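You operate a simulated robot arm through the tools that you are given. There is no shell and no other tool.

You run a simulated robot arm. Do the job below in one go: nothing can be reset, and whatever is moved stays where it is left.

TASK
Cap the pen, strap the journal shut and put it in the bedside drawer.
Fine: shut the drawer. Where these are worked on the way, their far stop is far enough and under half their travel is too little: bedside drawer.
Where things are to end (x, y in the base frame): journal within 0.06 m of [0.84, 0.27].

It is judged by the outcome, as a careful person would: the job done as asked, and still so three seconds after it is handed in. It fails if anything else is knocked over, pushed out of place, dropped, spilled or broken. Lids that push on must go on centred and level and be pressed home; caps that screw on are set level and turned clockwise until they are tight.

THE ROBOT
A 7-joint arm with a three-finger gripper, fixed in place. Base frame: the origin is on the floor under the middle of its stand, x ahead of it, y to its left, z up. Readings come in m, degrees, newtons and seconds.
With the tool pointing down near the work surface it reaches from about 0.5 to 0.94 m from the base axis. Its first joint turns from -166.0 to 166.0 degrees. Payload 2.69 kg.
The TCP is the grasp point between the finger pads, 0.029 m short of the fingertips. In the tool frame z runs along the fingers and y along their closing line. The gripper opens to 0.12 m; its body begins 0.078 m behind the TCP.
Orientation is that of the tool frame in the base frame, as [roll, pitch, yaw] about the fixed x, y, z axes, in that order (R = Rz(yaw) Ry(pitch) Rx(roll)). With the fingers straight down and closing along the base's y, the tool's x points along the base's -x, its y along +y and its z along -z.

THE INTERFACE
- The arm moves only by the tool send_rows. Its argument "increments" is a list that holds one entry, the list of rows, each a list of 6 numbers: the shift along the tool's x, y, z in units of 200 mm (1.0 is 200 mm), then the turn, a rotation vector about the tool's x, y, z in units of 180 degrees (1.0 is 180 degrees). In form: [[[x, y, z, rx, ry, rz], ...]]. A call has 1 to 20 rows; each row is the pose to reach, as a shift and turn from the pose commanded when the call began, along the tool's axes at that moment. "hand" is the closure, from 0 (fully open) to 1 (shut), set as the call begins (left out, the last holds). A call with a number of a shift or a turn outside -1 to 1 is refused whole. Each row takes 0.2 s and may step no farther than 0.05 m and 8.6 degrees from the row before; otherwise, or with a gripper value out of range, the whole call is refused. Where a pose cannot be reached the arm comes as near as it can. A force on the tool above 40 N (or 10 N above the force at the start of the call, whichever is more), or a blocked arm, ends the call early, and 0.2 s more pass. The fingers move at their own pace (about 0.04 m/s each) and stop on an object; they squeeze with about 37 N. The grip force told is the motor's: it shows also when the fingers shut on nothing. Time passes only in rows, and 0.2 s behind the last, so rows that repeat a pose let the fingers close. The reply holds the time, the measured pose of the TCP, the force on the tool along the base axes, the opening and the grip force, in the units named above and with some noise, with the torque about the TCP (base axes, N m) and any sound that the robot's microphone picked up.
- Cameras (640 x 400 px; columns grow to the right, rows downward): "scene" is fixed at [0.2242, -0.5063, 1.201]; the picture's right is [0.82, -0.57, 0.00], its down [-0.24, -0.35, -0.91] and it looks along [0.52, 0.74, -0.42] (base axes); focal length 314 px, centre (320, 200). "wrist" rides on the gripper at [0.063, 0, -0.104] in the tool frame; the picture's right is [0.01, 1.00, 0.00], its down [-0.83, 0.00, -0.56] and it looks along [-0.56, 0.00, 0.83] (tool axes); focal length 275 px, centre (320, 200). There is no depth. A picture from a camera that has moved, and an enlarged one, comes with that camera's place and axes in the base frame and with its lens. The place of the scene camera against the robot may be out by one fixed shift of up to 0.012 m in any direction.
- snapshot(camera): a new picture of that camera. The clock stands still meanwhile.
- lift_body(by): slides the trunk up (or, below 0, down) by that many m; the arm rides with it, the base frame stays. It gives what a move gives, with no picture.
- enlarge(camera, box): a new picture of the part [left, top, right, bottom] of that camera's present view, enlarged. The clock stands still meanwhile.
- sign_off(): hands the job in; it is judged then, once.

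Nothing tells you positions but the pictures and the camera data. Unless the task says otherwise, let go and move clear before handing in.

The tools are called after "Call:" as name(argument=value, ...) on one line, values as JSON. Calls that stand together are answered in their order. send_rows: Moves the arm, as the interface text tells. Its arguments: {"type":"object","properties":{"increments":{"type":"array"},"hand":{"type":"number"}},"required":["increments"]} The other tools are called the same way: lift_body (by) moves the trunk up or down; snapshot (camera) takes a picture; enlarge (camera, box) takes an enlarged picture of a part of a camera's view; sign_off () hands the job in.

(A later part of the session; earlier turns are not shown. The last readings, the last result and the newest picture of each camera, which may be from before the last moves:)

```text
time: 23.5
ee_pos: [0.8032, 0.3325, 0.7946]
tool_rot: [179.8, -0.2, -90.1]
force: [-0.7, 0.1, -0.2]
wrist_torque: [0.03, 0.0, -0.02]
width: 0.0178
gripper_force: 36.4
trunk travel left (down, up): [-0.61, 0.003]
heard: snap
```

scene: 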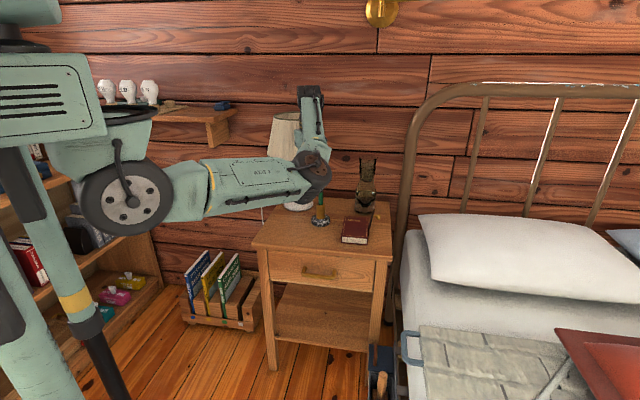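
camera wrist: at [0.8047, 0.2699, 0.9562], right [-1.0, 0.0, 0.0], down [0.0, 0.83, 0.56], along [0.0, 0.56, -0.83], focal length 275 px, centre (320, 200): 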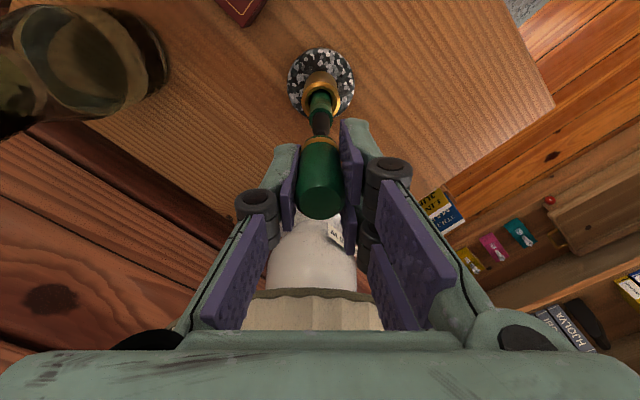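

A second snap sounded as the load dropped, so the cap may have come off. I'll look.

Call:
enlarge(camera="wrist", box=[285, 80, 355, 160])

Call:
enlarge(camera="scene", box=[313, 170, 343, 200])

Call:
enlarge(camera="wrist", box=[250, 40, 390, 230])

```text
5.00 times, centred on (320, 120) of wrist
camera zoom: at [0.8036, 0.2693, 0.8999], right [-1.0, 0.0, 0.0], down [0.0, 0.83, 0.55], along [0.0, 0.55, -0.83], focal length 1376 px, centre (320, 600)
```

zoom: 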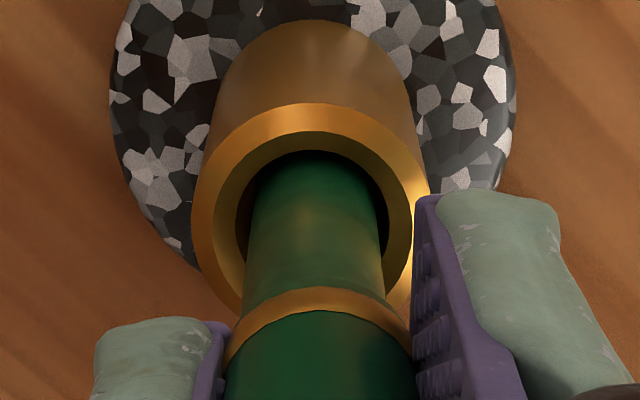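

```text
13.33 times, centred on (328, 185) of scene
camera zoom: at [0.2242, -0.5063, 1.201], right [0.82, -0.57, 0.0], down [-0.24, -0.35, -0.91], along [0.52, 0.74, -0.42], focal length 4186 px, centre (213, 400)
```

zoom: 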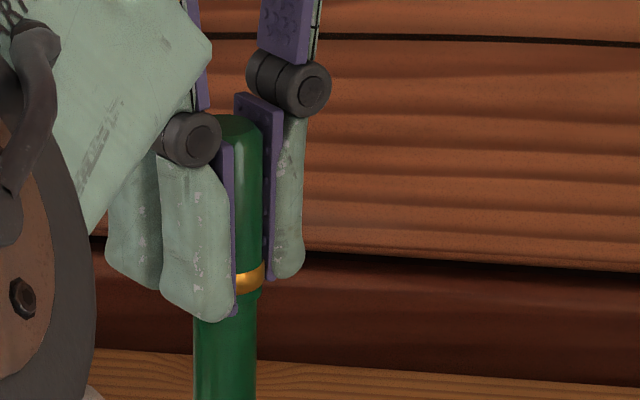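

```text
2.11 times, centred on (320, 135) of wrist
camera zoom: at [0.8036, 0.2693, 0.8999], right [-1.0, 0.0, 0.0], down [0.0, 0.83, 0.55], along [0.0, 0.55, -0.83], focal length 580 px, centre (320, 337)
```

zoom: 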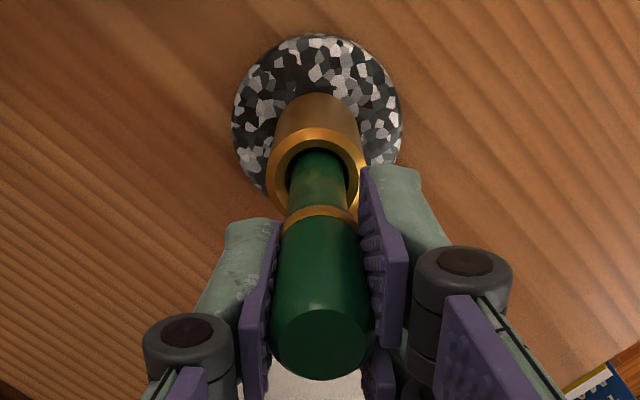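

The picture can't settle whether the cap is latched, because the cap is at the same depth either way. I'll press again without lifting and read the force and sound. After that I'll let go while still pressing, so nothing can pull it off.

Call:
send_rows(increments=[[[0, -0.002, 0.01, 0, 0, 0], [0, -0.002, 0.02, 0, 0, 0], [0, -0.002, 0.03, 0, 0, 0], [0, -0.002, 0.033, 0, 0, 0], [0, -0.002, 0.033, 0, 0, 0]]])

Call:
enlarge(camera="wrist", box=[285, 80, 355, 160])

Call:
enlarge(camera="scene", box=[313, 170, 343, 200])

```text
time: 24.7
ee_pos: [0.8033, 0.3322, 0.7922]
tool_rot: [-179.8, 0.3, -90.0]
force: [-0.3, -1.2, 25.9]
wrist_torque: [-0.14, 0.02, -0.04]
width: 0.0177
gripper_force: 36.9
trunk travel left (down, up): [-0.61, 0.003]
```

```text
5.00 times, centred on (320, 120) of wrist
camera zoom: at [0.8031, 0.2694, 0.8985], right [-1.0, 0.0, -0.01], down [-0.01, 0.83, 0.56], along [0.0, 0.56, -0.83], focal length 1376 px, centre (320, 600)
```

zoom: 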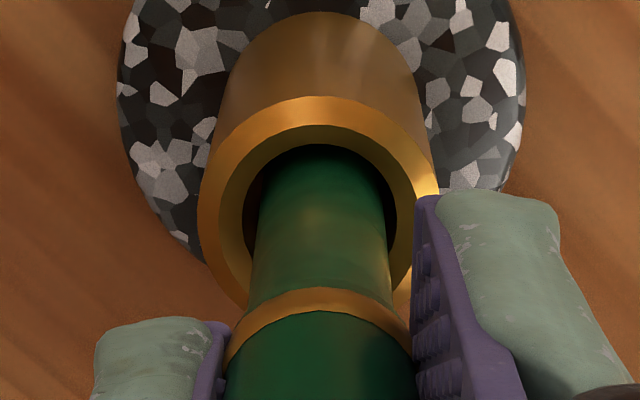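

```text
13.33 times, centred on (328, 185) of scene
camera zoom: at [0.2242, -0.5063, 1.201], right [0.82, -0.57, 0.0], down [-0.24, -0.35, -0.91], along [0.52, 0.74, -0.42], focal length 4186 px, centre (213, 400)
```

zoom: 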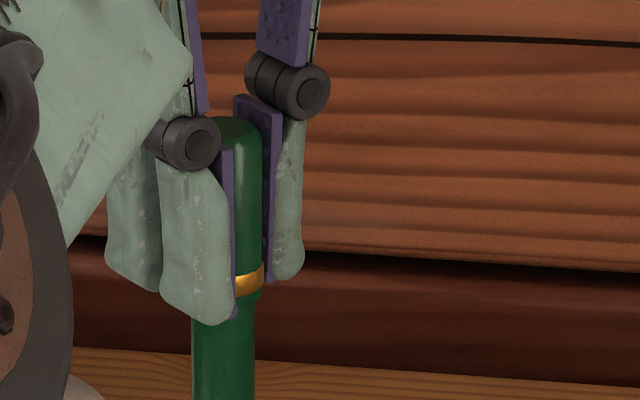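

That press reached 26 N with no snap; the last one came at 33 N. I'll press a little harder, staying under the 40 N stop and nudging 0.4 mm toward -y.

Call:
send_rows(increments=[[[0.002, 0, 0.003, 0, 0, 0], [0.002, 0, 0.006, 0, 0, 0], [0.002, 0, 0.009, 0, 0, 0], [0.002, 0, 0.009, 0, 0, 0]]])

```text
time: 25.7
ee_pos: [0.803, 0.3327, 0.7911]
tool_rot: [-179.6, 0.3, -90.0]
force: [0.7, -0.2, 35.0]
wrist_torque: [-0.15, 0.02, 0.05]
width: 0.0178
gripper_force: 37.0
trunk travel left (down, up): [-0.61, 0.003]
```

No snap at 35 N. I'll look at the whole cap to see whether it has gone down further or slipped in the fingers.

Call:
enlarge(camera="wrist", box=[220, 100, 420, 240])

Call:
enlarge(camera="scene", box=[300, 160, 350, 240])

```text
2.86 times, centred on (320, 170) of wrist
camera zoom: at [0.8024, 0.2689, 0.8981], right [-1.0, 0.0, -0.01], down [-0.01, 0.83, 0.56], along [0.0, 0.56, -0.83], focal length 786 px, centre (320, 286)
```

zoom: 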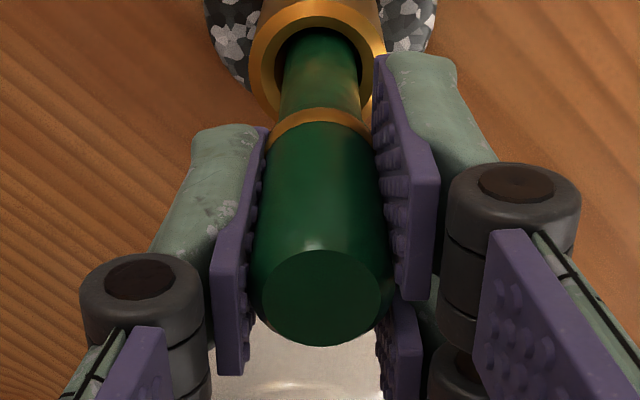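

```text
5.00 times, centred on (325, 200) of scene
camera zoom: at [0.2242, -0.5063, 1.201], right [0.82, -0.57, 0.0], down [-0.24, -0.35, -0.91], along [0.52, 0.74, -0.42], focal length 1570 px, centre (295, 200)
```

zoom: 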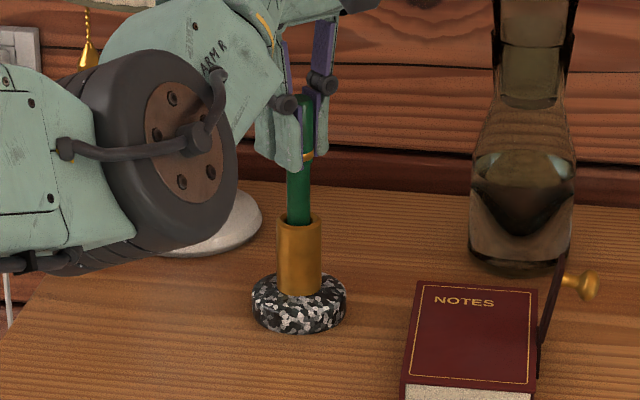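

The cap bottom sits at the barrel shoulder. To find out if it's latched, I'll ease the command up in small steps and see whether the force goes negative (held) or stays near zero (loose).

Call:
send_rows(increments=[[[0, 0, -0.012, 0, 0, 0], [0, 0, -0.024, 0, 0, 0], [0, 0, -0.034, 0, 0, 0], [0, 0, -0.034, 0, 0, 0]]])

Call:
send_rows(increments=[[[0, 0, -0.005, 0, 0, 0], [0, 0, -0.005, 0, 0, 0]]])

Call:
enlarge(camera="scene", box=[313, 170, 343, 200])

```text
time: 26.7
ee_pos: [0.8028, 0.3329, 0.793]
tool_rot: [179.9, 0.1, -89.9]
force: [0.9, 0.0, 8.3]
wrist_torque: [-0.03, -0.01, -0.01]
width: 0.018
gripper_force: 37.6
trunk travel left (down, up): [-0.61, 0.003]
```

```text
time: 27.3
ee_pos: [0.8044, 0.3338, 0.7937]
tool_rot: [179.8, -0.1, -90.1]
force: [0.3, 0.1, -0.9]
wrist_torque: [0.0, 0.01, 0.01]
width: 0.0177
gripper_force: 37.3
trunk travel left (down, up): [-0.61, 0.003]
```

```text
13.33 times, centred on (328, 185) of scene
camera zoom: at [0.2242, -0.5063, 1.201], right [0.82, -0.57, 0.0], down [-0.24, -0.35, -0.91], along [0.52, 0.74, -0.42], focal length 4186 px, centre (213, 400)
```

zoom: 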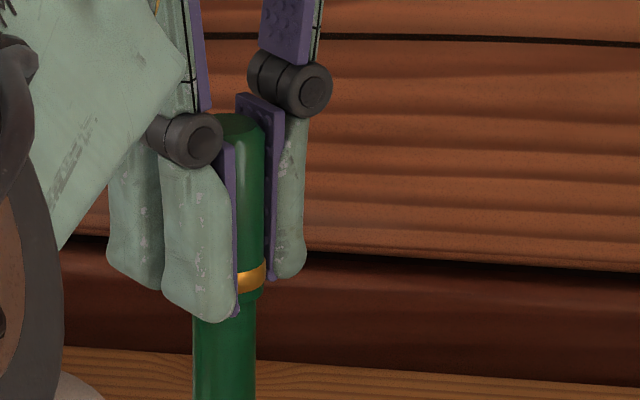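

Call:
send_rows(increments=[[[0, 0, -0.005, 0, 0, 0], [0, 0, -0.0075, 0, 0, 0], [0, 0, -0.0075, 0, 0, 0]]])

Call:
enlarge(camera="wrist", box=[285, 80, 355, 160])

Call:
enlarge(camera="scene", box=[313, 170, 343, 200])

```text
time: 28.1
ee_pos: [0.8046, 0.3325, 0.7964]
tool_rot: [-180.0, 0.0, -90.0]
force: [-1.0, 0.6, 0.5]
wrist_torque: [-0.01, 0.01, -0.01]
width: 0.0181
gripper_force: 36.6
trunk travel left (down, up): [-0.61, 0.003]
```

```text
5.00 times, centred on (320, 120) of wrist
camera zoom: at [0.8043, 0.2695, 0.9018], right [-1.0, 0.0, 0.0], down [0.0, 0.83, 0.56], along [0.0, 0.56, -0.83], focal length 1376 px, centre (320, 600)
```

zoom: 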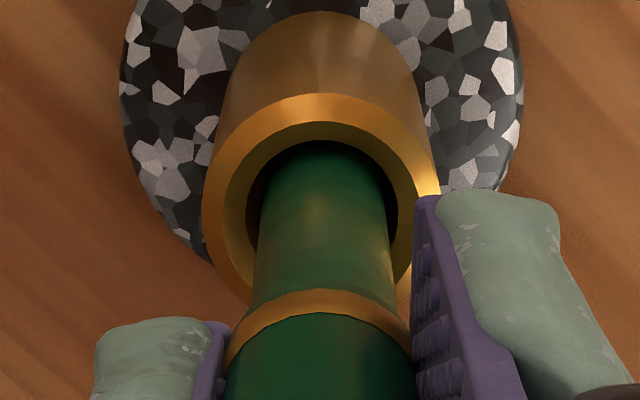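

```text
13.33 times, centred on (328, 185) of scene
camera zoom: at [0.2242, -0.5063, 1.201], right [0.82, -0.57, 0.0], down [-0.24, -0.35, -0.91], along [0.52, 0.74, -0.42], focal length 4186 px, centre (213, 400)
```

zoom: 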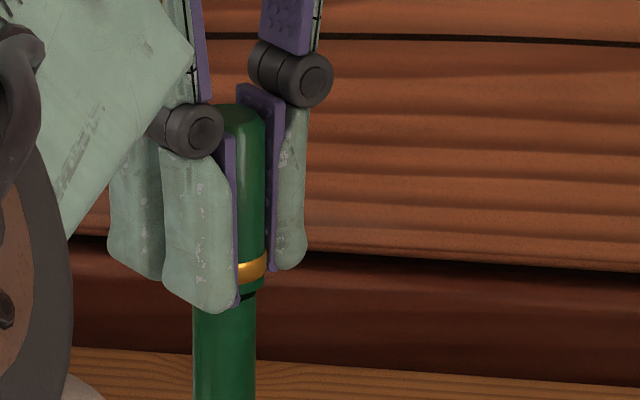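

The cap lifted freely with a visible gap, so it isn't latched. My earlier upward unload must have popped it off after the first snap. I'll raise it to open a clear gap, re-measure, then press until it snaps and release while still pressing.

Call:
send_rows(increments=[[[0, 0, -0.02, 0, 0, 0], [0, 0, -0.035, 0, 0, 0], [0, 0, -0.035, 0, 0, 0]]])

Call:
enlarge(camera="wrist", box=[295, 95, 345, 145])

Call:
enlarge(camera="wrist", box=[270, 70, 370, 220])

Call:
enlarge(camera="scene", box=[313, 170, 343, 200])

```text
time: 28.9
ee_pos: [0.8048, 0.3327, 0.8028]
tool_rot: [-179.9, -0.1, -90.0]
force: [0.0, -0.6, -0.2]
wrist_torque: [-0.01, -0.01, 0.01]
width: 0.0179
gripper_force: 37.1
trunk travel left (down, up): [-0.61, 0.003]
```

```text
8.00 times, centred on (320, 120) of wrist
camera zoom: at [0.8044, 0.2695, 0.9088], right [-1.0, 0.0, 0.0], down [0.0, 0.83, 0.56], along [0.0, 0.56, -0.83], focal length 2202 px, centre (320, 840)
```

zoom: 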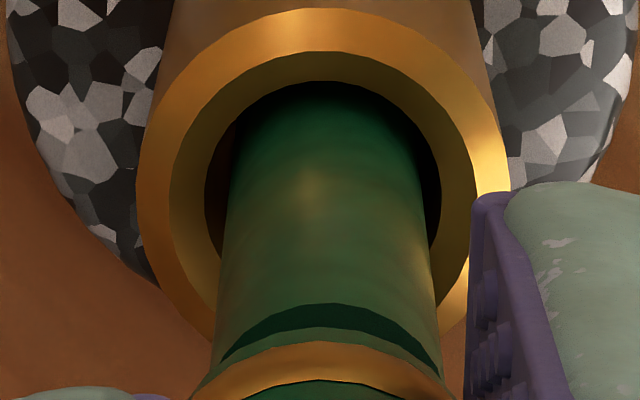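

```text
2.67 times, centred on (320, 145) of wrist
camera zoom: at [0.8044, 0.2695, 0.9088], right [-1.0, 0.0, 0.0], down [0.0, 0.83, 0.56], along [0.0, 0.56, -0.83], focal length 734 px, centre (320, 347)
```

zoom: 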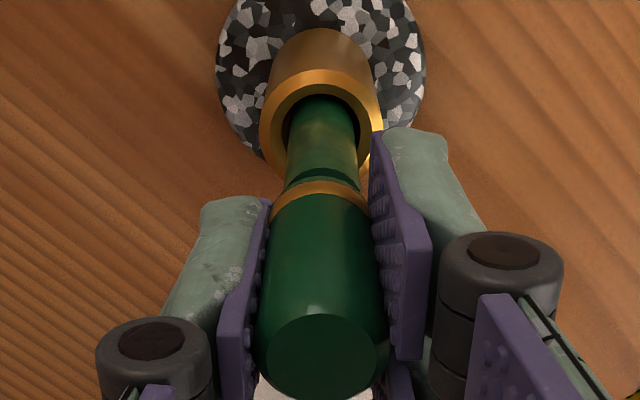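

```text
13.33 times, centred on (328, 185) of scene
camera zoom: at [0.2242, -0.5063, 1.201], right [0.82, -0.57, 0.0], down [-0.24, -0.35, -0.91], along [0.52, 0.74, -0.42], focal length 4186 px, centre (213, 400)
```

zoom: 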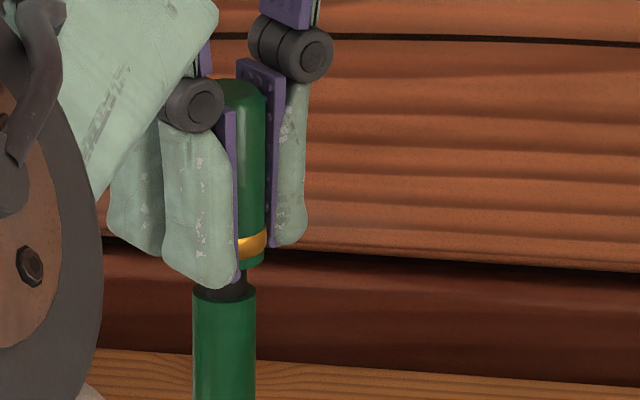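

The dark crescent is the barrel's shoulder edge, and the cap axis is within about 0.5 mm of the pen axis. I'll repeat the approach that snapped, coming down from above to a firm press with a small x trim.

Call:
send_rows(increments=[[[0, 0.002, 0, 0, 0, 0], [0, 0.002, 0.02, 0, 0, 0], [0, 0.002, 0.035, 0, 0, 0], [0, 0.002, 0.05, 0, 0, 0], [0, 0.002, 0.065, 0, 0, 0], [0, 0.002, 0.076, 0, 0, 0], [0, 0.002, 0.076, 0, 0, 0]]])

```text
time: 30.5
ee_pos: [0.8034, 0.3324, 0.7933]
tool_rot: [-179.6, 0.2, -90.0]
force: [-0.3, -0.5, 29.7]
wrist_torque: [-0.22, -0.01, -0.02]
width: 0.0179
gripper_force: 36.9
trunk travel left (down, up): [-0.61, 0.003]
heard: snap
```

Snap again. I'll ease off partway, staying clearly in compression, and then open the fingers.

Call:
send_rows(increments=[[[0, 0, -0.006, 0, 0, 0], [0, 0, -0.012, 0, 0, 0], [0, 0, -0.012, 0, 0, 0]]])

Call:
send_rows(increments=[[[0, 0, 0, 0, 0, 0], [0, 0, 0, 0, 0, 0], [0, 0, 0, 0, 0, 0], [0, 0, 0, 0, 0, 0]]], hand=0.6)

Call:
enlarge(camera="wrist", box=[250, 40, 390, 230])

Call:
enlarge(camera="scene", box=[300, 160, 350, 240])

```text
time: 31.3
ee_pos: [0.8027, 0.3318, 0.7925]
tool_rot: [-179.9, 0.1, -89.9]
force: [3.2, 1.1, 24.7]
wrist_torque: [0.13, -0.2, 0.01]
width: 0.0179
gripper_force: 37.1
trunk travel left (down, up): [-0.61, 0.003]
```

```text
time: 32.3
ee_pos: [0.8043, 0.3337, 0.7895]
tool_rot: [180.0, 0.0, -90.0]
force: [0.0, 0.1, 0.4]
wrist_torque: [0.0, -0.01, -0.02]
width: 0.0478
gripper_force: 0.0
trunk travel left (down, up): [-0.61, 0.003]
```

```text
2.11 times, centred on (320, 135) of wrist
camera zoom: at [0.804, 0.2693, 0.8958], right [-1.0, 0.0, 0.0], down [0.0, 0.83, 0.56], along [0.0, 0.56, -0.83], focal length 580 px, centre (320, 337)
```

zoom: 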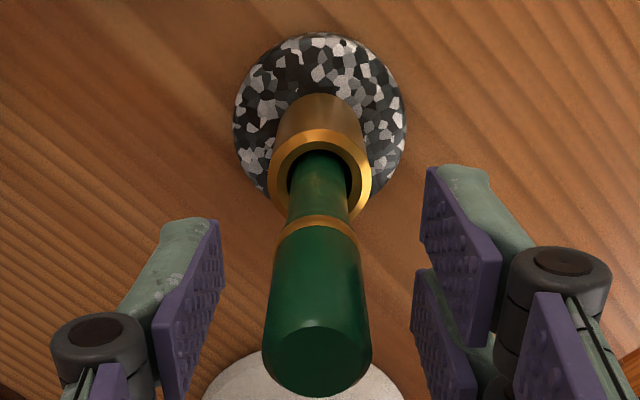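

```text
5.00 times, centred on (325, 200) of scene
camera zoom: at [0.2242, -0.5063, 1.201], right [0.82, -0.57, 0.0], down [-0.24, -0.35, -0.91], along [0.52, 0.74, -0.42], focal length 1570 px, centre (295, 200)
```

zoom: 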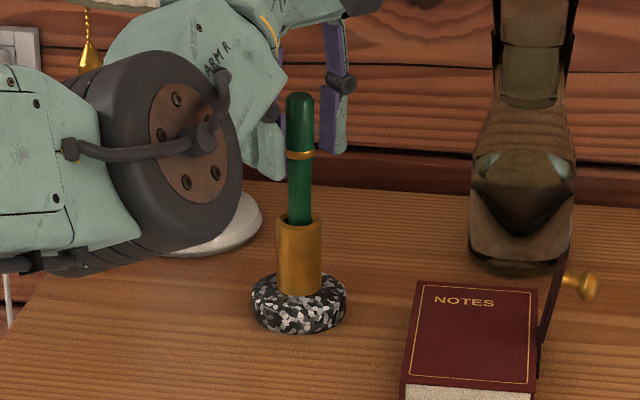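

The cap is on, upright and centred, and I heard no pop-off on release. Next I'll rise clear, turn the tool to match the journal's axes and take a closer look at the strap.

Call:
send_rows(increments=[[[0, 0, -0.1, 0, 0, 0], [0, 0, -0.2, 0, 0, 0], [0, 0, -0.3, 0, 0, 0], [0, 0, -0.38, 0, 0, 0]]])

Call:
send_rows(increments=[[[0.1, 0, 0, 0, 0, 0.03], [0.25, 0, 0, 0, 0, 0.07], [0.4, 0, 0, 0, 0, 0.11], [0.55, 0, 0, 0, 0, 0.15], [0.65, 0.0, 0, 0, 0, 0.19], [0.75, 0.0, 0, 0, 0, 0.23], [0.8, 0.0, 0, 0, 0, 0.244], [0.8, 0.0, 0, 0, 0, 0.244]]])

Call:
snapshot(camera="wrist")

Call:
snapshot(camera="scene")

```text
time: 33.3
ee_pos: [0.8042, 0.3332, 0.8673]
tool_rot: [-179.9, 0.1, -90.0]
force: [-0.7, 0.4, -0.1]
wrist_torque: [-0.05, 0.0, -0.02]
width: 0.0481
gripper_force: 0.0
trunk travel left (down, up): [-0.61, 0.003]
```

```text
time: 35.1
ee_pos: [0.8043, 0.1722, 0.8662]
tool_rot: [180.0, -0.1, -134.0]
force: [-0.3, 0.8, 0.0]
wrist_torque: [-0.02, -0.01, 0.01]
width: 0.0481
gripper_force: 0.1
trunk travel left (down, up): [-0.61, 0.003]
```

```text
taken
camera wrist: at [0.7602, 0.1267, 0.9725], right [-0.72, 0.69, 0.0], down [0.57, 0.6, 0.56], along [0.38, 0.4, -0.83], focal length 275 px, centre (320, 200)
```

wrist: 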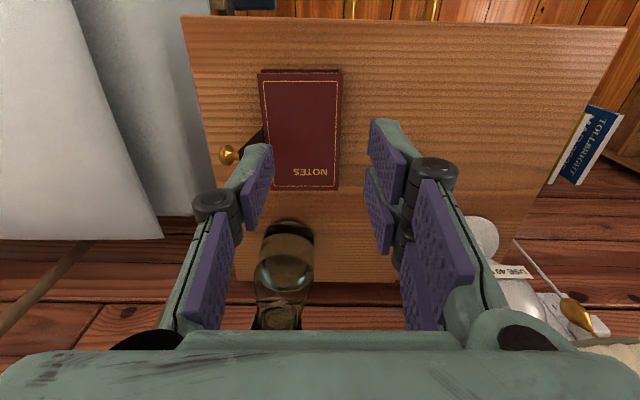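

```text
taken
```

scene: 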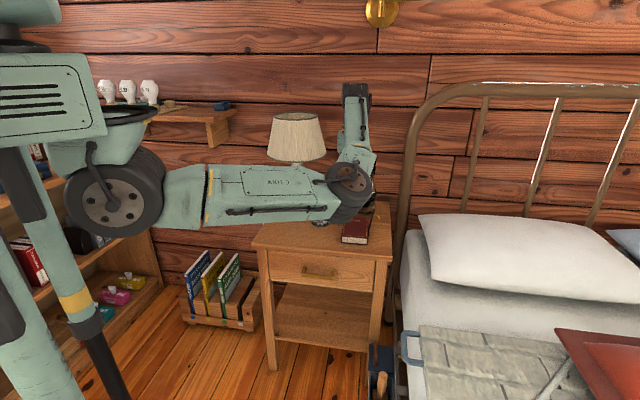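

The camera now looks squarely along the journal. The glass carafe stands about 5 cm behind it, so I'll keep clear of that. Zooming on the strap and journal.

Call:
enlarge(camera="wrist", box=[190, 50, 370, 210])

Call:
enlarge(camera="wrist", box=[200, 110, 290, 180])

Call:
enlarge(camera="scene", box=[330, 190, 400, 250])

```text
2.50 times, centred on (280, 130) of wrist
camera zoom: at [0.7602, 0.1267, 0.9725], right [-0.72, 0.69, 0.0], down [0.57, 0.6, 0.56], along [0.38, 0.4, -0.83], focal length 688 px, centre (420, 375)
```

zoom: 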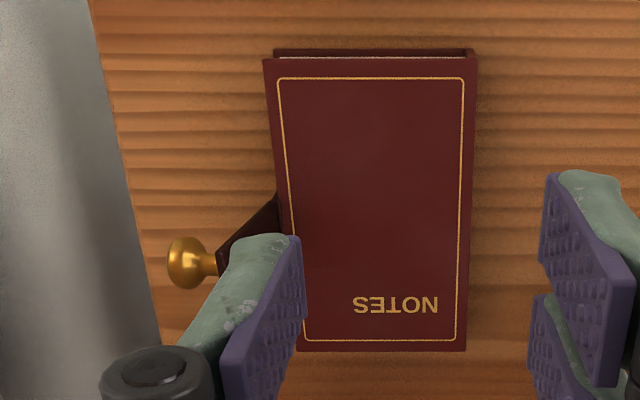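

```text
5.71 times, centred on (245, 145) of wrist
camera zoom: at [0.7602, 0.1267, 0.9725], right [-0.72, 0.69, 0.0], down [0.57, 0.6, 0.56], along [0.38, 0.4, -0.83], focal length 1573 px, centre (749, 514)
```

zoom: 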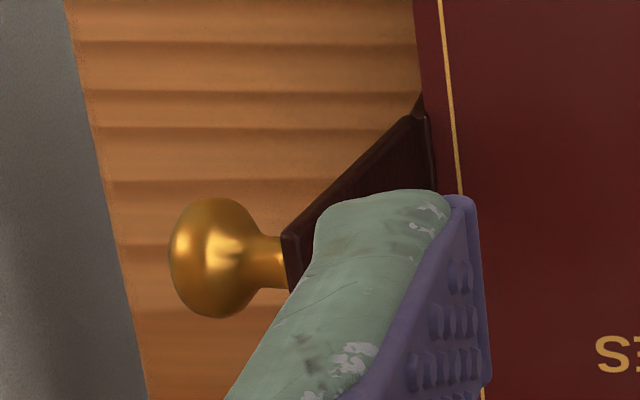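

```text
6.67 times, centred on (365, 220) of scene
camera zoom: at [0.2242, -0.5063, 1.201], right [0.82, -0.57, 0.0], down [-0.24, -0.35, -0.91], along [0.52, 0.74, -0.42], focal length 2093 px, centre (20, 67)
```

zoom: 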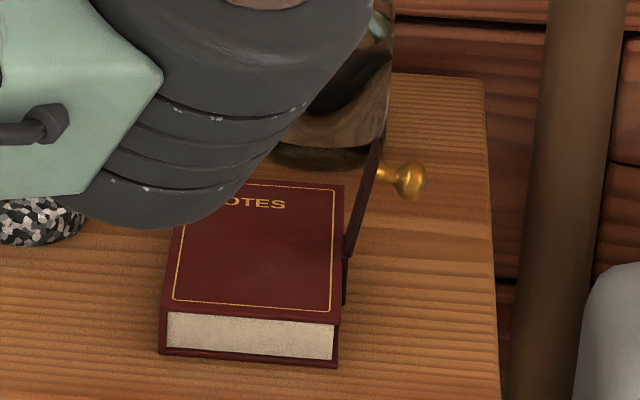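

The journal measures about 0.0855 x 0.138 m, centred at (0.855, 0.198) with its top at z ≈ 0.67. The strap hinges on its right edge and leans about 15° outward, with the knob head near (0.907, 0.145, 0.718). I'll straddle it so the outer finger can push the strap over, and hover first to check.

Call:
send_rows(increments=[[[-0.05, -0.07, 0.04, 0, 0, 0], [-0.1, -0.14, 0.08, 0, 0, 0], [-0.15, -0.22, 0.12, 0, 0, 0], [-0.2, -0.29, 0.16, 0, 0, 0], [-0.245, -0.357, 0.2, 0, 0, 0], [-0.245, -0.357, 0.2, 0, 0, 0]]], hand=0.25)

Call:
snapshot(camera="wrist")

Call:
snapshot(camera="scene")

```text
time: 36.5
ee_pos: [0.8911, 0.1579, 0.8261]
tool_rot: [179.9, 0.0, -133.9]
force: [0.7, 1.2, 1.1]
wrist_torque: [0.05, -0.02, 0.0]
width: 0.09
gripper_force: 0.1
trunk travel left (down, up): [-0.61, 0.003]
```

```text
taken
camera wrist: at [0.8456, 0.1127, 0.9321], right [-0.72, 0.69, 0.0], down [0.57, 0.6, 0.56], along [0.38, 0.4, -0.83], focal length 275 px, centre (320, 200)
```

wrist: 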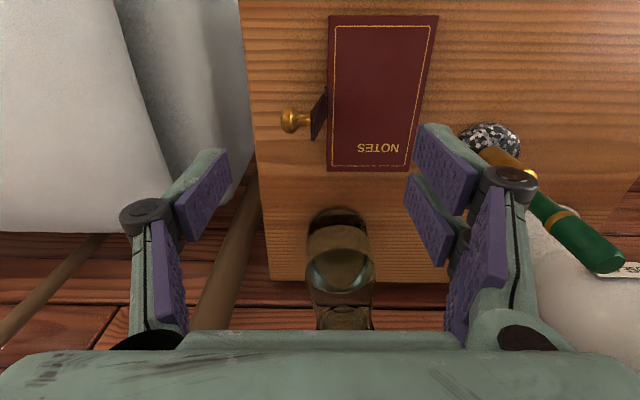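

```text
taken
```

scene: 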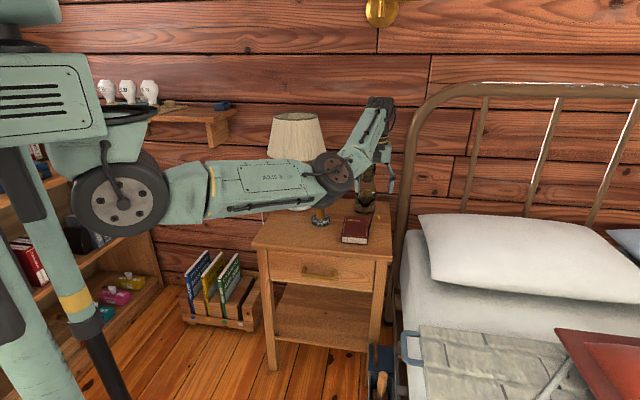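

The knob and strap lie between the open fingers with about 1.5 cm of margin outside the knob. I'll lower with the trunk and look again before pushing.

Call:
lift_body(by=-0.095)

Call:
snapshot(camera="wrist")

Call:
snapshot(camera="scene")

Call:
enlarge(camera="scene", box=[290, 140, 430, 260])

```text
time: 37.8
ee_pos: [0.8886, 0.1574, 0.7319]
tool_rot: [-180.0, 0.0, -133.9]
force: [-0.1, 0.3, 0.9]
wrist_torque: [-0.01, -0.01, 0.02]
width: 0.09
gripper_force: 0.1
trunk travel left (down, up): [-0.515, 0.098]
```

```text
taken
camera wrist: at [0.8453, 0.1127, 0.8374], right [-0.72, 0.69, 0.0], down [0.57, 0.6, 0.56], along [0.38, 0.4, -0.83], focal length 275 px, centre (320, 200)
```

wrist: 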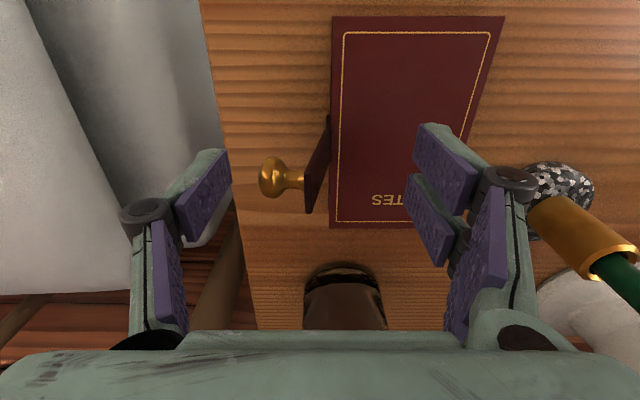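

```text
taken
```

scene: 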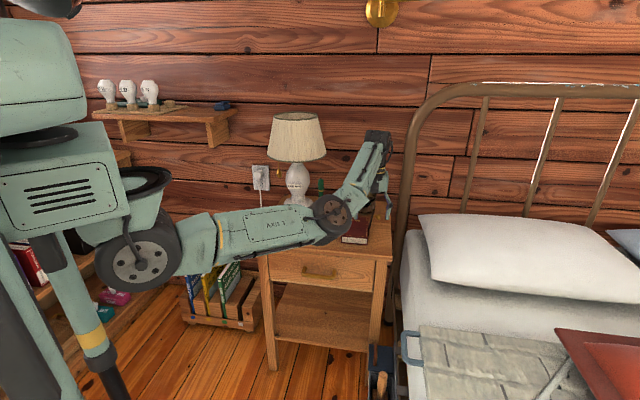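

```text
3.33 times, centred on (360, 200) of scene
camera zoom: at [0.2242, -0.5063, 1.201], right [0.82, -0.57, 0.0], down [-0.24, -0.35, -0.91], along [0.52, 0.74, -0.42], focal length 1046 px, centre (187, 200)
```

zoom: 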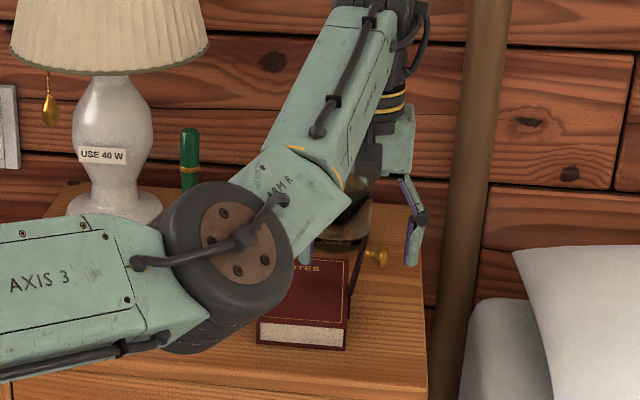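

The outer finger is outside the knob with clear margin, and the tips are above the journal cover. I'll lower 11 mm and push 5 cm toward the journal so the strap goes past vertical, keeping the inner fingers well away from the pen.

Call:
send_rows(increments=[[[0, 0, 0.03, 0, 0, 0], [0, 0, 0.055, 0, 0, 0], [0, 0.05, 0.055, 0, 0, 0], [0, 0.09, 0.055, 0, 0, 0], [0, 0.13, 0.055, 0, 0, 0], [0, 0.17, 0.055, 0, 0, 0], [0, 0.21, 0.055, 0, 0, 0], [0, 0.255, 0.055, 0, 0, 0], [0, 0.255, 0.055, 0, 0, 0]]])

Call:
snapshot(camera="wrist")

Call:
enlarge(camera="scene", box=[290, 140, 430, 260])

```text
time: 39.8
ee_pos: [0.8535, 0.1943, 0.7203]
tool_rot: [-180.0, 0.0, -134.0]
force: [0.3, -0.9, 0.2]
wrist_torque: [-0.02, 0.05, -0.01]
width: 0.0898
gripper_force: 0.0
trunk travel left (down, up): [-0.515, 0.098]
```

```text
taken
camera wrist: at [0.8087, 0.1481, 0.8259], right [-0.72, 0.69, 0.0], down [0.57, 0.6, 0.56], along [0.38, 0.4, -0.83], focal length 275 px, centre (320, 200)
```

wrist: 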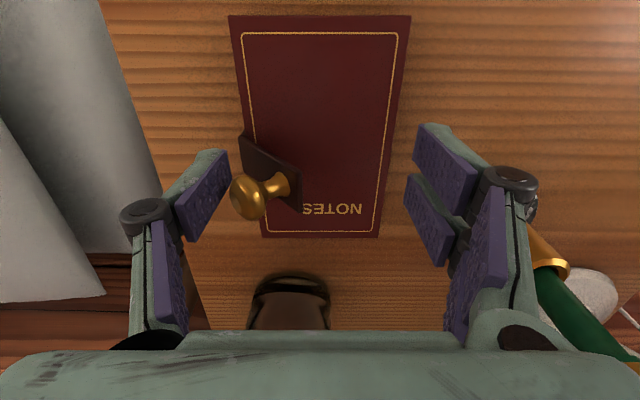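

```text
3.33 times, centred on (360, 200) of scene
camera zoom: at [0.2242, -0.5063, 1.201], right [0.82, -0.57, 0.0], down [-0.24, -0.35, -0.91], along [0.52, 0.74, -0.42], focal length 1046 px, centre (187, 200)
```

zoom: 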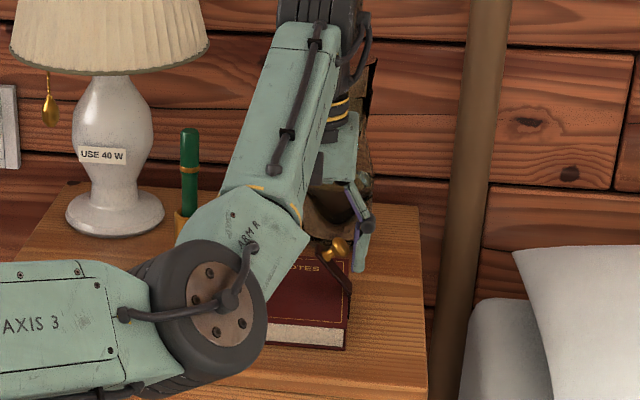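

The strap is now about 30° past vertical, with the knob against the outer finger. I'll push on by 2 cm while partly closing the hand so the outer finger carries it further down.

Call:
send_rows(increments=[[[0, 0.03, 0, 0, 0, 0], [0, 0.06, 0, 0, 0, 0], [0, 0.09, 0, 0, 0, 0], [0, 0.11, 0, 0, 0, 0], [0, 0.11, 0, 0, 0, 0]]], hand=0.45)

Call:
snapshot(camera="wrist")

Call:
enlarge(camera="scene", box=[290, 140, 430, 260])

```text
time: 41.0
ee_pos: [0.8376, 0.2088, 0.7211]
tool_rot: [180.0, 0.0, -134.0]
force: [0.8, -0.2, -0.3]
wrist_torque: [-0.01, -0.03, -0.01]
width: 0.067
gripper_force: 0.6
trunk travel left (down, up): [-0.515, 0.098]
```

```text
taken
camera wrist: at [0.7929, 0.163, 0.8261], right [-0.72, 0.69, 0.0], down [0.57, 0.6, 0.56], along [0.38, 0.4, -0.83], focal length 275 px, centre (320, 200)
```

wrist: 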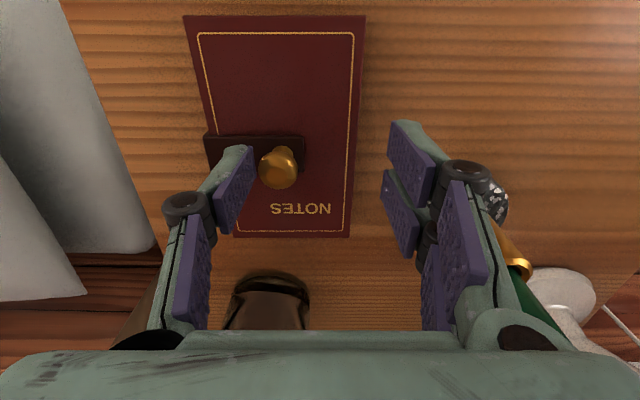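

```text
3.33 times, centred on (360, 200) of scene
camera zoom: at [0.2242, -0.5063, 1.201], right [0.82, -0.57, 0.0], down [-0.24, -0.35, -0.91], along [0.52, 0.74, -0.42], focal length 1046 px, centre (187, 200)
```

zoom: 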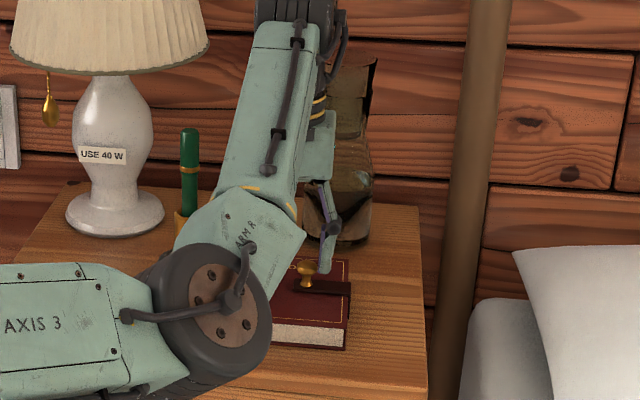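

The strap has dropped flat across the cover with the knob pointing up. I'll zoom in to see whether it's fully down.

Call:
enlarge(camera="scene", box=[335, 200, 385, 250])

Call:
enlarge(camera="wrist", box=[180, 100, 380, 250])

```text
8.00 times, centred on (360, 225) of scene
camera zoom: at [0.2242, -0.5063, 1.201], right [0.82, -0.57, 0.0], down [-0.24, -0.35, -0.91], along [0.52, 0.74, -0.42], focal length 2512 px, centre (0, 0)
```

zoom: 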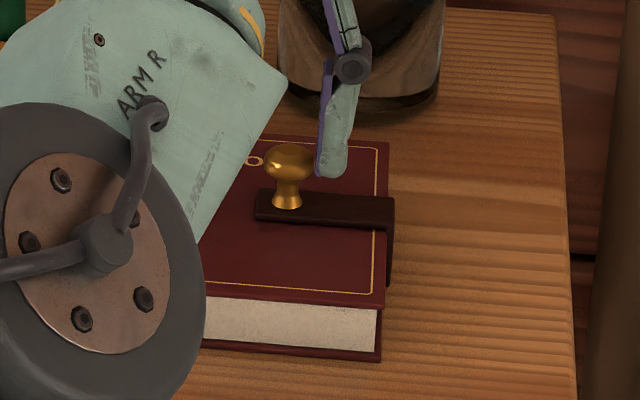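

```text
2.67 times, centred on (280, 175) of wrist
camera zoom: at [0.7929, 0.163, 0.8261], right [-0.72, 0.69, 0.0], down [0.57, 0.6, 0.56], along [0.38, 0.4, -0.83], focal length 734 px, centre (427, 267)
```

zoom: 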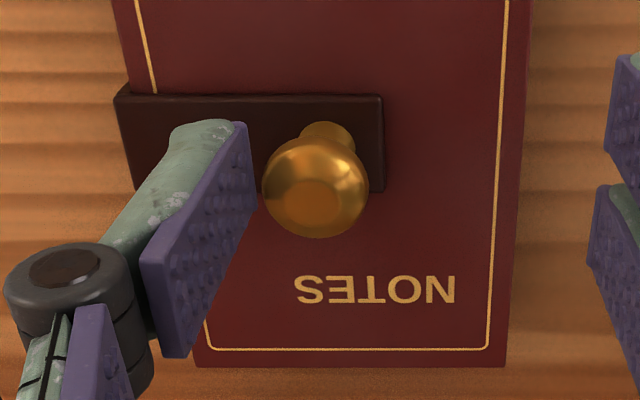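

The strap lies flat across the cover but I heard no latch. I'll press lightly on the knob from above with closed fingers to make sure it's home.

Call:
send_rows(increments=[[[0, -0.02, -0.05, 0, 0, 0], [0, -0.02, -0.13, 0, 0, 0], [0, -0.02, -0.2, 0, 0, 0], [-0.008, -0.06, -0.21, 0, 0, 0], [-0.008, -0.104, -0.21, 0, 0, 0], [-0.008, -0.104, -0.21, 0, 0, 0]]], hand=0.45)

Call:
send_rows(increments=[[[0, 0, 0, 0, 0, 0], [0, 0, 0, 0, 0, 0], [0, 0, 0, 0, 0, 0], [0, 0, 0, 0, 0, 0], [0, 0, 0, 0, 0, 0]]], hand=1)

Call:
enlarge(camera="wrist", box=[220, 80, 420, 230])

Call:
enlarge(camera="scene", box=[320, 180, 400, 250])

```text
time: 42.4
ee_pos: [0.8522, 0.1954, 0.7629]
tool_rot: [180.0, 0.0, -134.0]
force: [0.1, 1.0, -0.7]
wrist_torque: [-0.01, 0.0, 0.02]
width: 0.0661
gripper_force: 0.1
trunk travel left (down, up): [-0.515, 0.098]
```

```text
time: 43.6
ee_pos: [0.853, 0.1963, 0.7622]
tool_rot: [-179.9, 0.0, -133.9]
force: [0.0, 0.4, 0.0]
wrist_torque: [0.01, 0.02, 0.0]
width: 0.0
gripper_force: 21.2
trunk travel left (down, up): [-0.515, 0.098]
```

```text
2.67 times, centred on (320, 155) of wrist
camera zoom: at [0.809, 0.1499, 0.8686], right [-0.72, 0.69, 0.0], down [0.57, 0.6, 0.56], along [0.38, 0.4, -0.83], focal length 734 px, centre (320, 320)
```

zoom: 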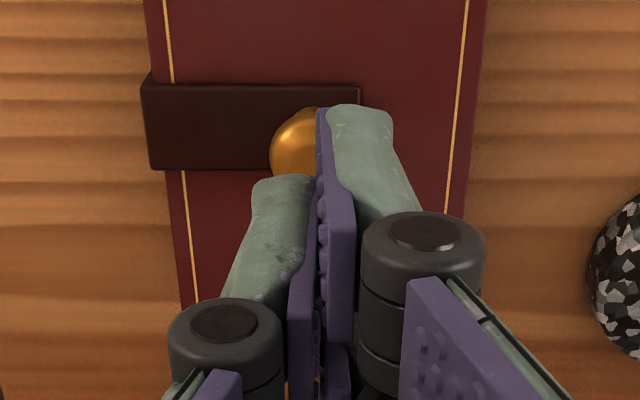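

```text
5.71 times, centred on (360, 215) of scene
camera zoom: at [0.2242, -0.5063, 1.201], right [0.82, -0.57, 0.0], down [-0.24, -0.35, -0.91], along [0.52, 0.74, -0.42], focal length 1794 px, centre (91, 114)
```

zoom: 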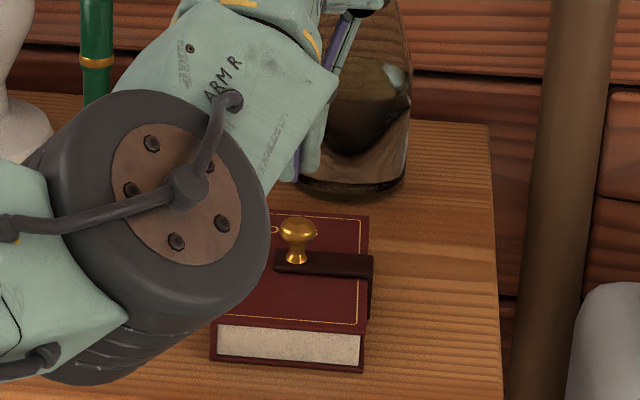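

The single finger's tip sits right over the knob. I'll lower gently until it presses.

Call:
send_rows(increments=[[[0, 0.015, 0.05, 0, 0, 0], [0, 0.015, 0.1, 0, 0, 0], [0, 0.015, 0.13, 0, 0, 0], [0, 0.015, 0.15, 0, 0, 0], [0, 0.015, 0.165, 0, 0, 0], [0, 0.015, 0.165, 0, 0, 0]]])

Call:
enlarge(camera="scene", box=[320, 180, 400, 250])

```text
time: 45.0
ee_pos: [0.8499, 0.1969, 0.7294]
tool_rot: [179.9, 0.0, -133.9]
force: [0.3, 0.7, 0.3]
wrist_torque: [0.01, 0.02, 0.01]
width: 0.0002
gripper_force: 29.0
trunk travel left (down, up): [-0.515, 0.098]
```

```text
5.71 times, centred on (360, 215) of scene
camera zoom: at [0.2242, -0.5063, 1.201], right [0.82, -0.57, 0.0], down [-0.24, -0.35, -0.91], along [0.52, 0.74, -0.42], focal length 1794 px, centre (91, 114)
```

zoom: 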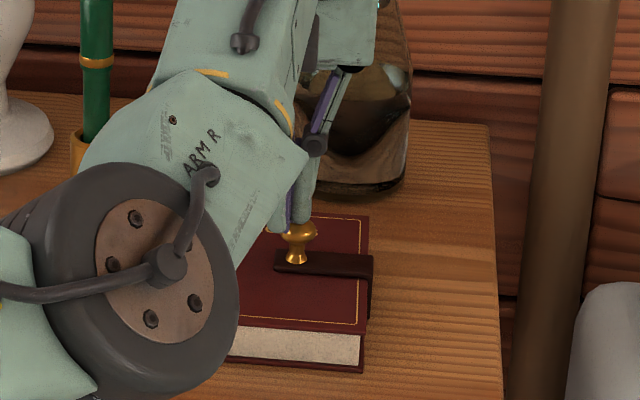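

Call:
send_rows(increments=[[[0, -0.01, 0.01, 0, 0, 0], [0, -0.01, 0.02, 0, 0, 0], [0, -0.01, 0.03, 0, 0, 0], [0, -0.01, 0.03, 0, 0, 0]]])

Call:
enlarge(camera="scene", box=[320, 180, 400, 250])

```text
time: 46.0
ee_pos: [0.8529, 0.1963, 0.7235]
tool_rot: [180.0, 0.0, -134.0]
force: [0.3, -0.7, 2.0]
wrist_torque: [-0.02, -0.02, 0.06]
width: 0.0062
gripper_force: 28.7
trunk travel left (down, up): [-0.515, 0.098]
```

```text
5.71 times, centred on (360, 215) of scene
camera zoom: at [0.2242, -0.5063, 1.201], right [0.82, -0.57, 0.0], down [-0.24, -0.35, -0.91], along [0.52, 0.74, -0.42], focal length 1794 px, centre (91, 114)
```

zoom: 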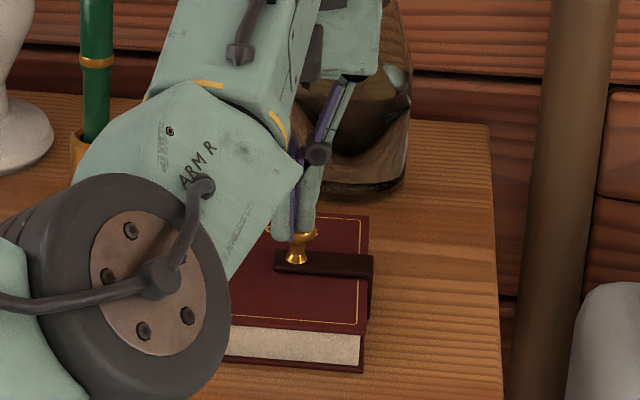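

The rounded knob is just wedging the fingertips apart. I'll back up, open slightly, centre on the knob, grip it and push down instead.

Call:
send_rows(increments=[[[0, 0, -0.05, 0, 0, 0], [0, 0, -0.1, 0, 0, 0], [0, -0.025, -0.1, 0, 0, 0]]])

Call:
send_rows(increments=[[[0, 0, 0, 0, 0, 0], [0, 0, 0, 0, 0, 0], [0, 0, 0, 0, 0, 0], [0, 0, 0, 0, 0, 0]]], hand=0.62)

Call:
enlarge(camera="wrist", box=[220, 80, 420, 230])

Call:
enlarge(camera="scene", box=[320, 180, 400, 250])

```text
time: 46.8
ee_pos: [0.8566, 0.1937, 0.7437]
tool_rot: [180.0, 0.0, -134.0]
force: [0.3, 0.2, 1.1]
wrist_torque: [-0.01, 0.0, 0.01]
width: 0.0
gripper_force: 28.6
trunk travel left (down, up): [-0.515, 0.098]
```

```text
time: 47.8
ee_pos: [0.8572, 0.1933, 0.7436]
tool_rot: [180.0, -0.1, -134.0]
force: [-0.1, 0.8, 0.8]
wrist_torque: [-0.01, -0.01, 0.02]
width: 0.0455
gripper_force: 0.0
trunk travel left (down, up): [-0.515, 0.098]
```

```text
2.67 times, centred on (320, 155) of wrist
camera zoom: at [0.8121, 0.1475, 0.8493], right [-0.72, 0.69, 0.0], down [0.57, 0.6, 0.56], along [0.38, 0.4, -0.83], focal length 734 px, centre (320, 320)
```

zoom: 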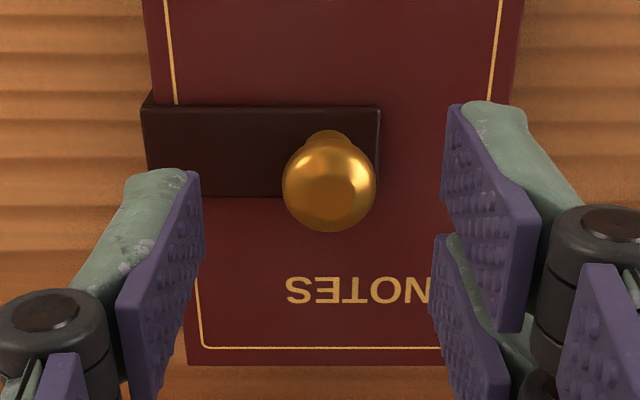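

```text
5.71 times, centred on (360, 215) of scene
camera zoom: at [0.2242, -0.5063, 1.201], right [0.82, -0.57, 0.0], down [-0.24, -0.35, -0.91], along [0.52, 0.74, -0.42], focal length 1794 px, centre (91, 114)
```

zoom: 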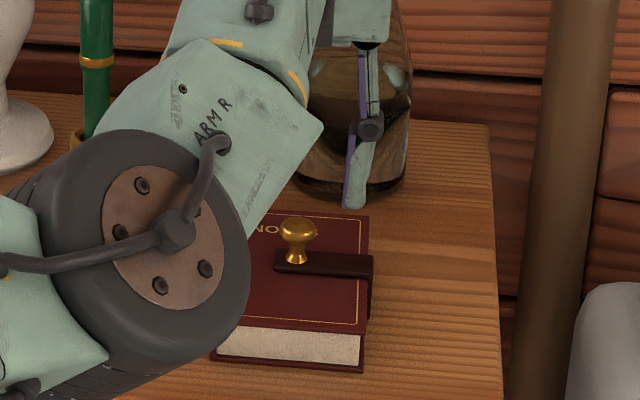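

Call:
send_rows(increments=[[[-0.01, 0.01, 0.05, 0, 0, 0], [-0.02, 0.01, 0.1, 0, 0, 0], [-0.02, 0.01, 0.145, 0, 0, 0], [-0.02, 0.01, 0.145, 0, 0, 0]]])

Call:
send_rows(increments=[[[0, 0, 0, 0, 0, 0], [0, 0, 0, 0, 0, 0], [0, 0, 0, 0, 0, 0], [0, 0, 0, 0, 0, 0], [0, 0, 0, 0, 0, 0]]], hand=0.95)

Call:
enlarge(camera="wrist", box=[220, 80, 420, 230])

```text
time: 48.8
ee_pos: [0.8592, 0.1968, 0.7152]
tool_rot: [180.0, 0.0, -133.9]
force: [-0.2, -0.1, 1.0]
wrist_torque: [0.02, 0.0, -0.02]
width: 0.0456
gripper_force: 0.1
trunk travel left (down, up): [-0.515, 0.098]
```

```text
time: 50.0
ee_pos: [0.8575, 0.1982, 0.7149]
tool_rot: [180.0, 0.0, -134.0]
force: [0.7, -0.3, 0.5]
wrist_torque: [-0.03, 0.03, 0.06]
width: 0.0195
gripper_force: 36.9
trunk travel left (down, up): [-0.515, 0.098]
```

```text
2.67 times, centred on (320, 155) of wrist
camera zoom: at [0.8133, 0.1516, 0.8204], right [-0.72, 0.69, 0.0], down [0.57, 0.6, 0.56], along [0.38, 0.4, -0.83], focal length 734 px, centre (320, 320)
```

zoom: 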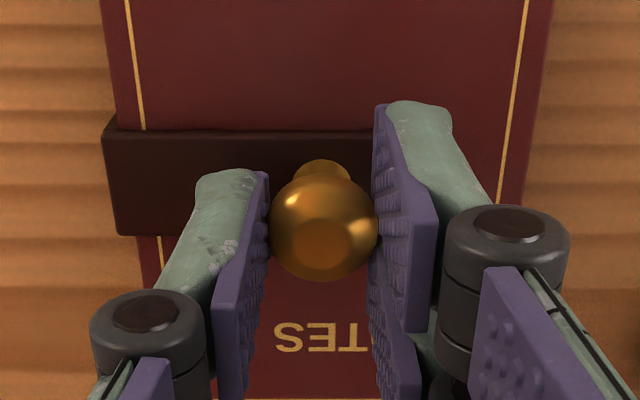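

Knob gripped at 19.5 mm. Now I'll press it straight down gently.

Call:
send_rows(increments=[[[0, 0, 0.01, 0, 0, 0], [0, 0, 0.02, 0, 0, 0], [0, 0, 0.025, 0, 0, 0], [0, 0, 0.025, 0, 0, 0]]])

Call:
enlarge(camera="wrist", box=[220, 80, 420, 230])

```text
time: 51.0
ee_pos: [0.8569, 0.1972, 0.7143]
tool_rot: [-179.9, 0.4, -133.9]
force: [1.5, 2.1, 26.3]
wrist_torque: [-0.03, 0.0, 0.0]
width: 0.0194
gripper_force: 36.7
trunk travel left (down, up): [-0.515, 0.098]
```

```text
2.67 times, centred on (320, 155) of wrist
camera zoom: at [0.8123, 0.1515, 0.8191], right [-0.72, 0.69, 0.0], down [0.57, 0.6, 0.56], along [0.39, 0.4, -0.83], focal length 734 px, centre (320, 320)
```

zoom: 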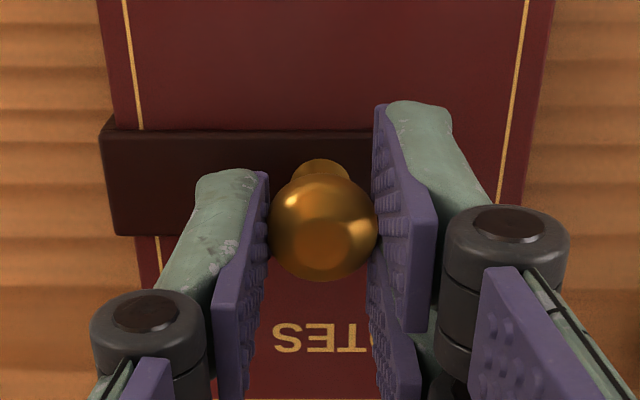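

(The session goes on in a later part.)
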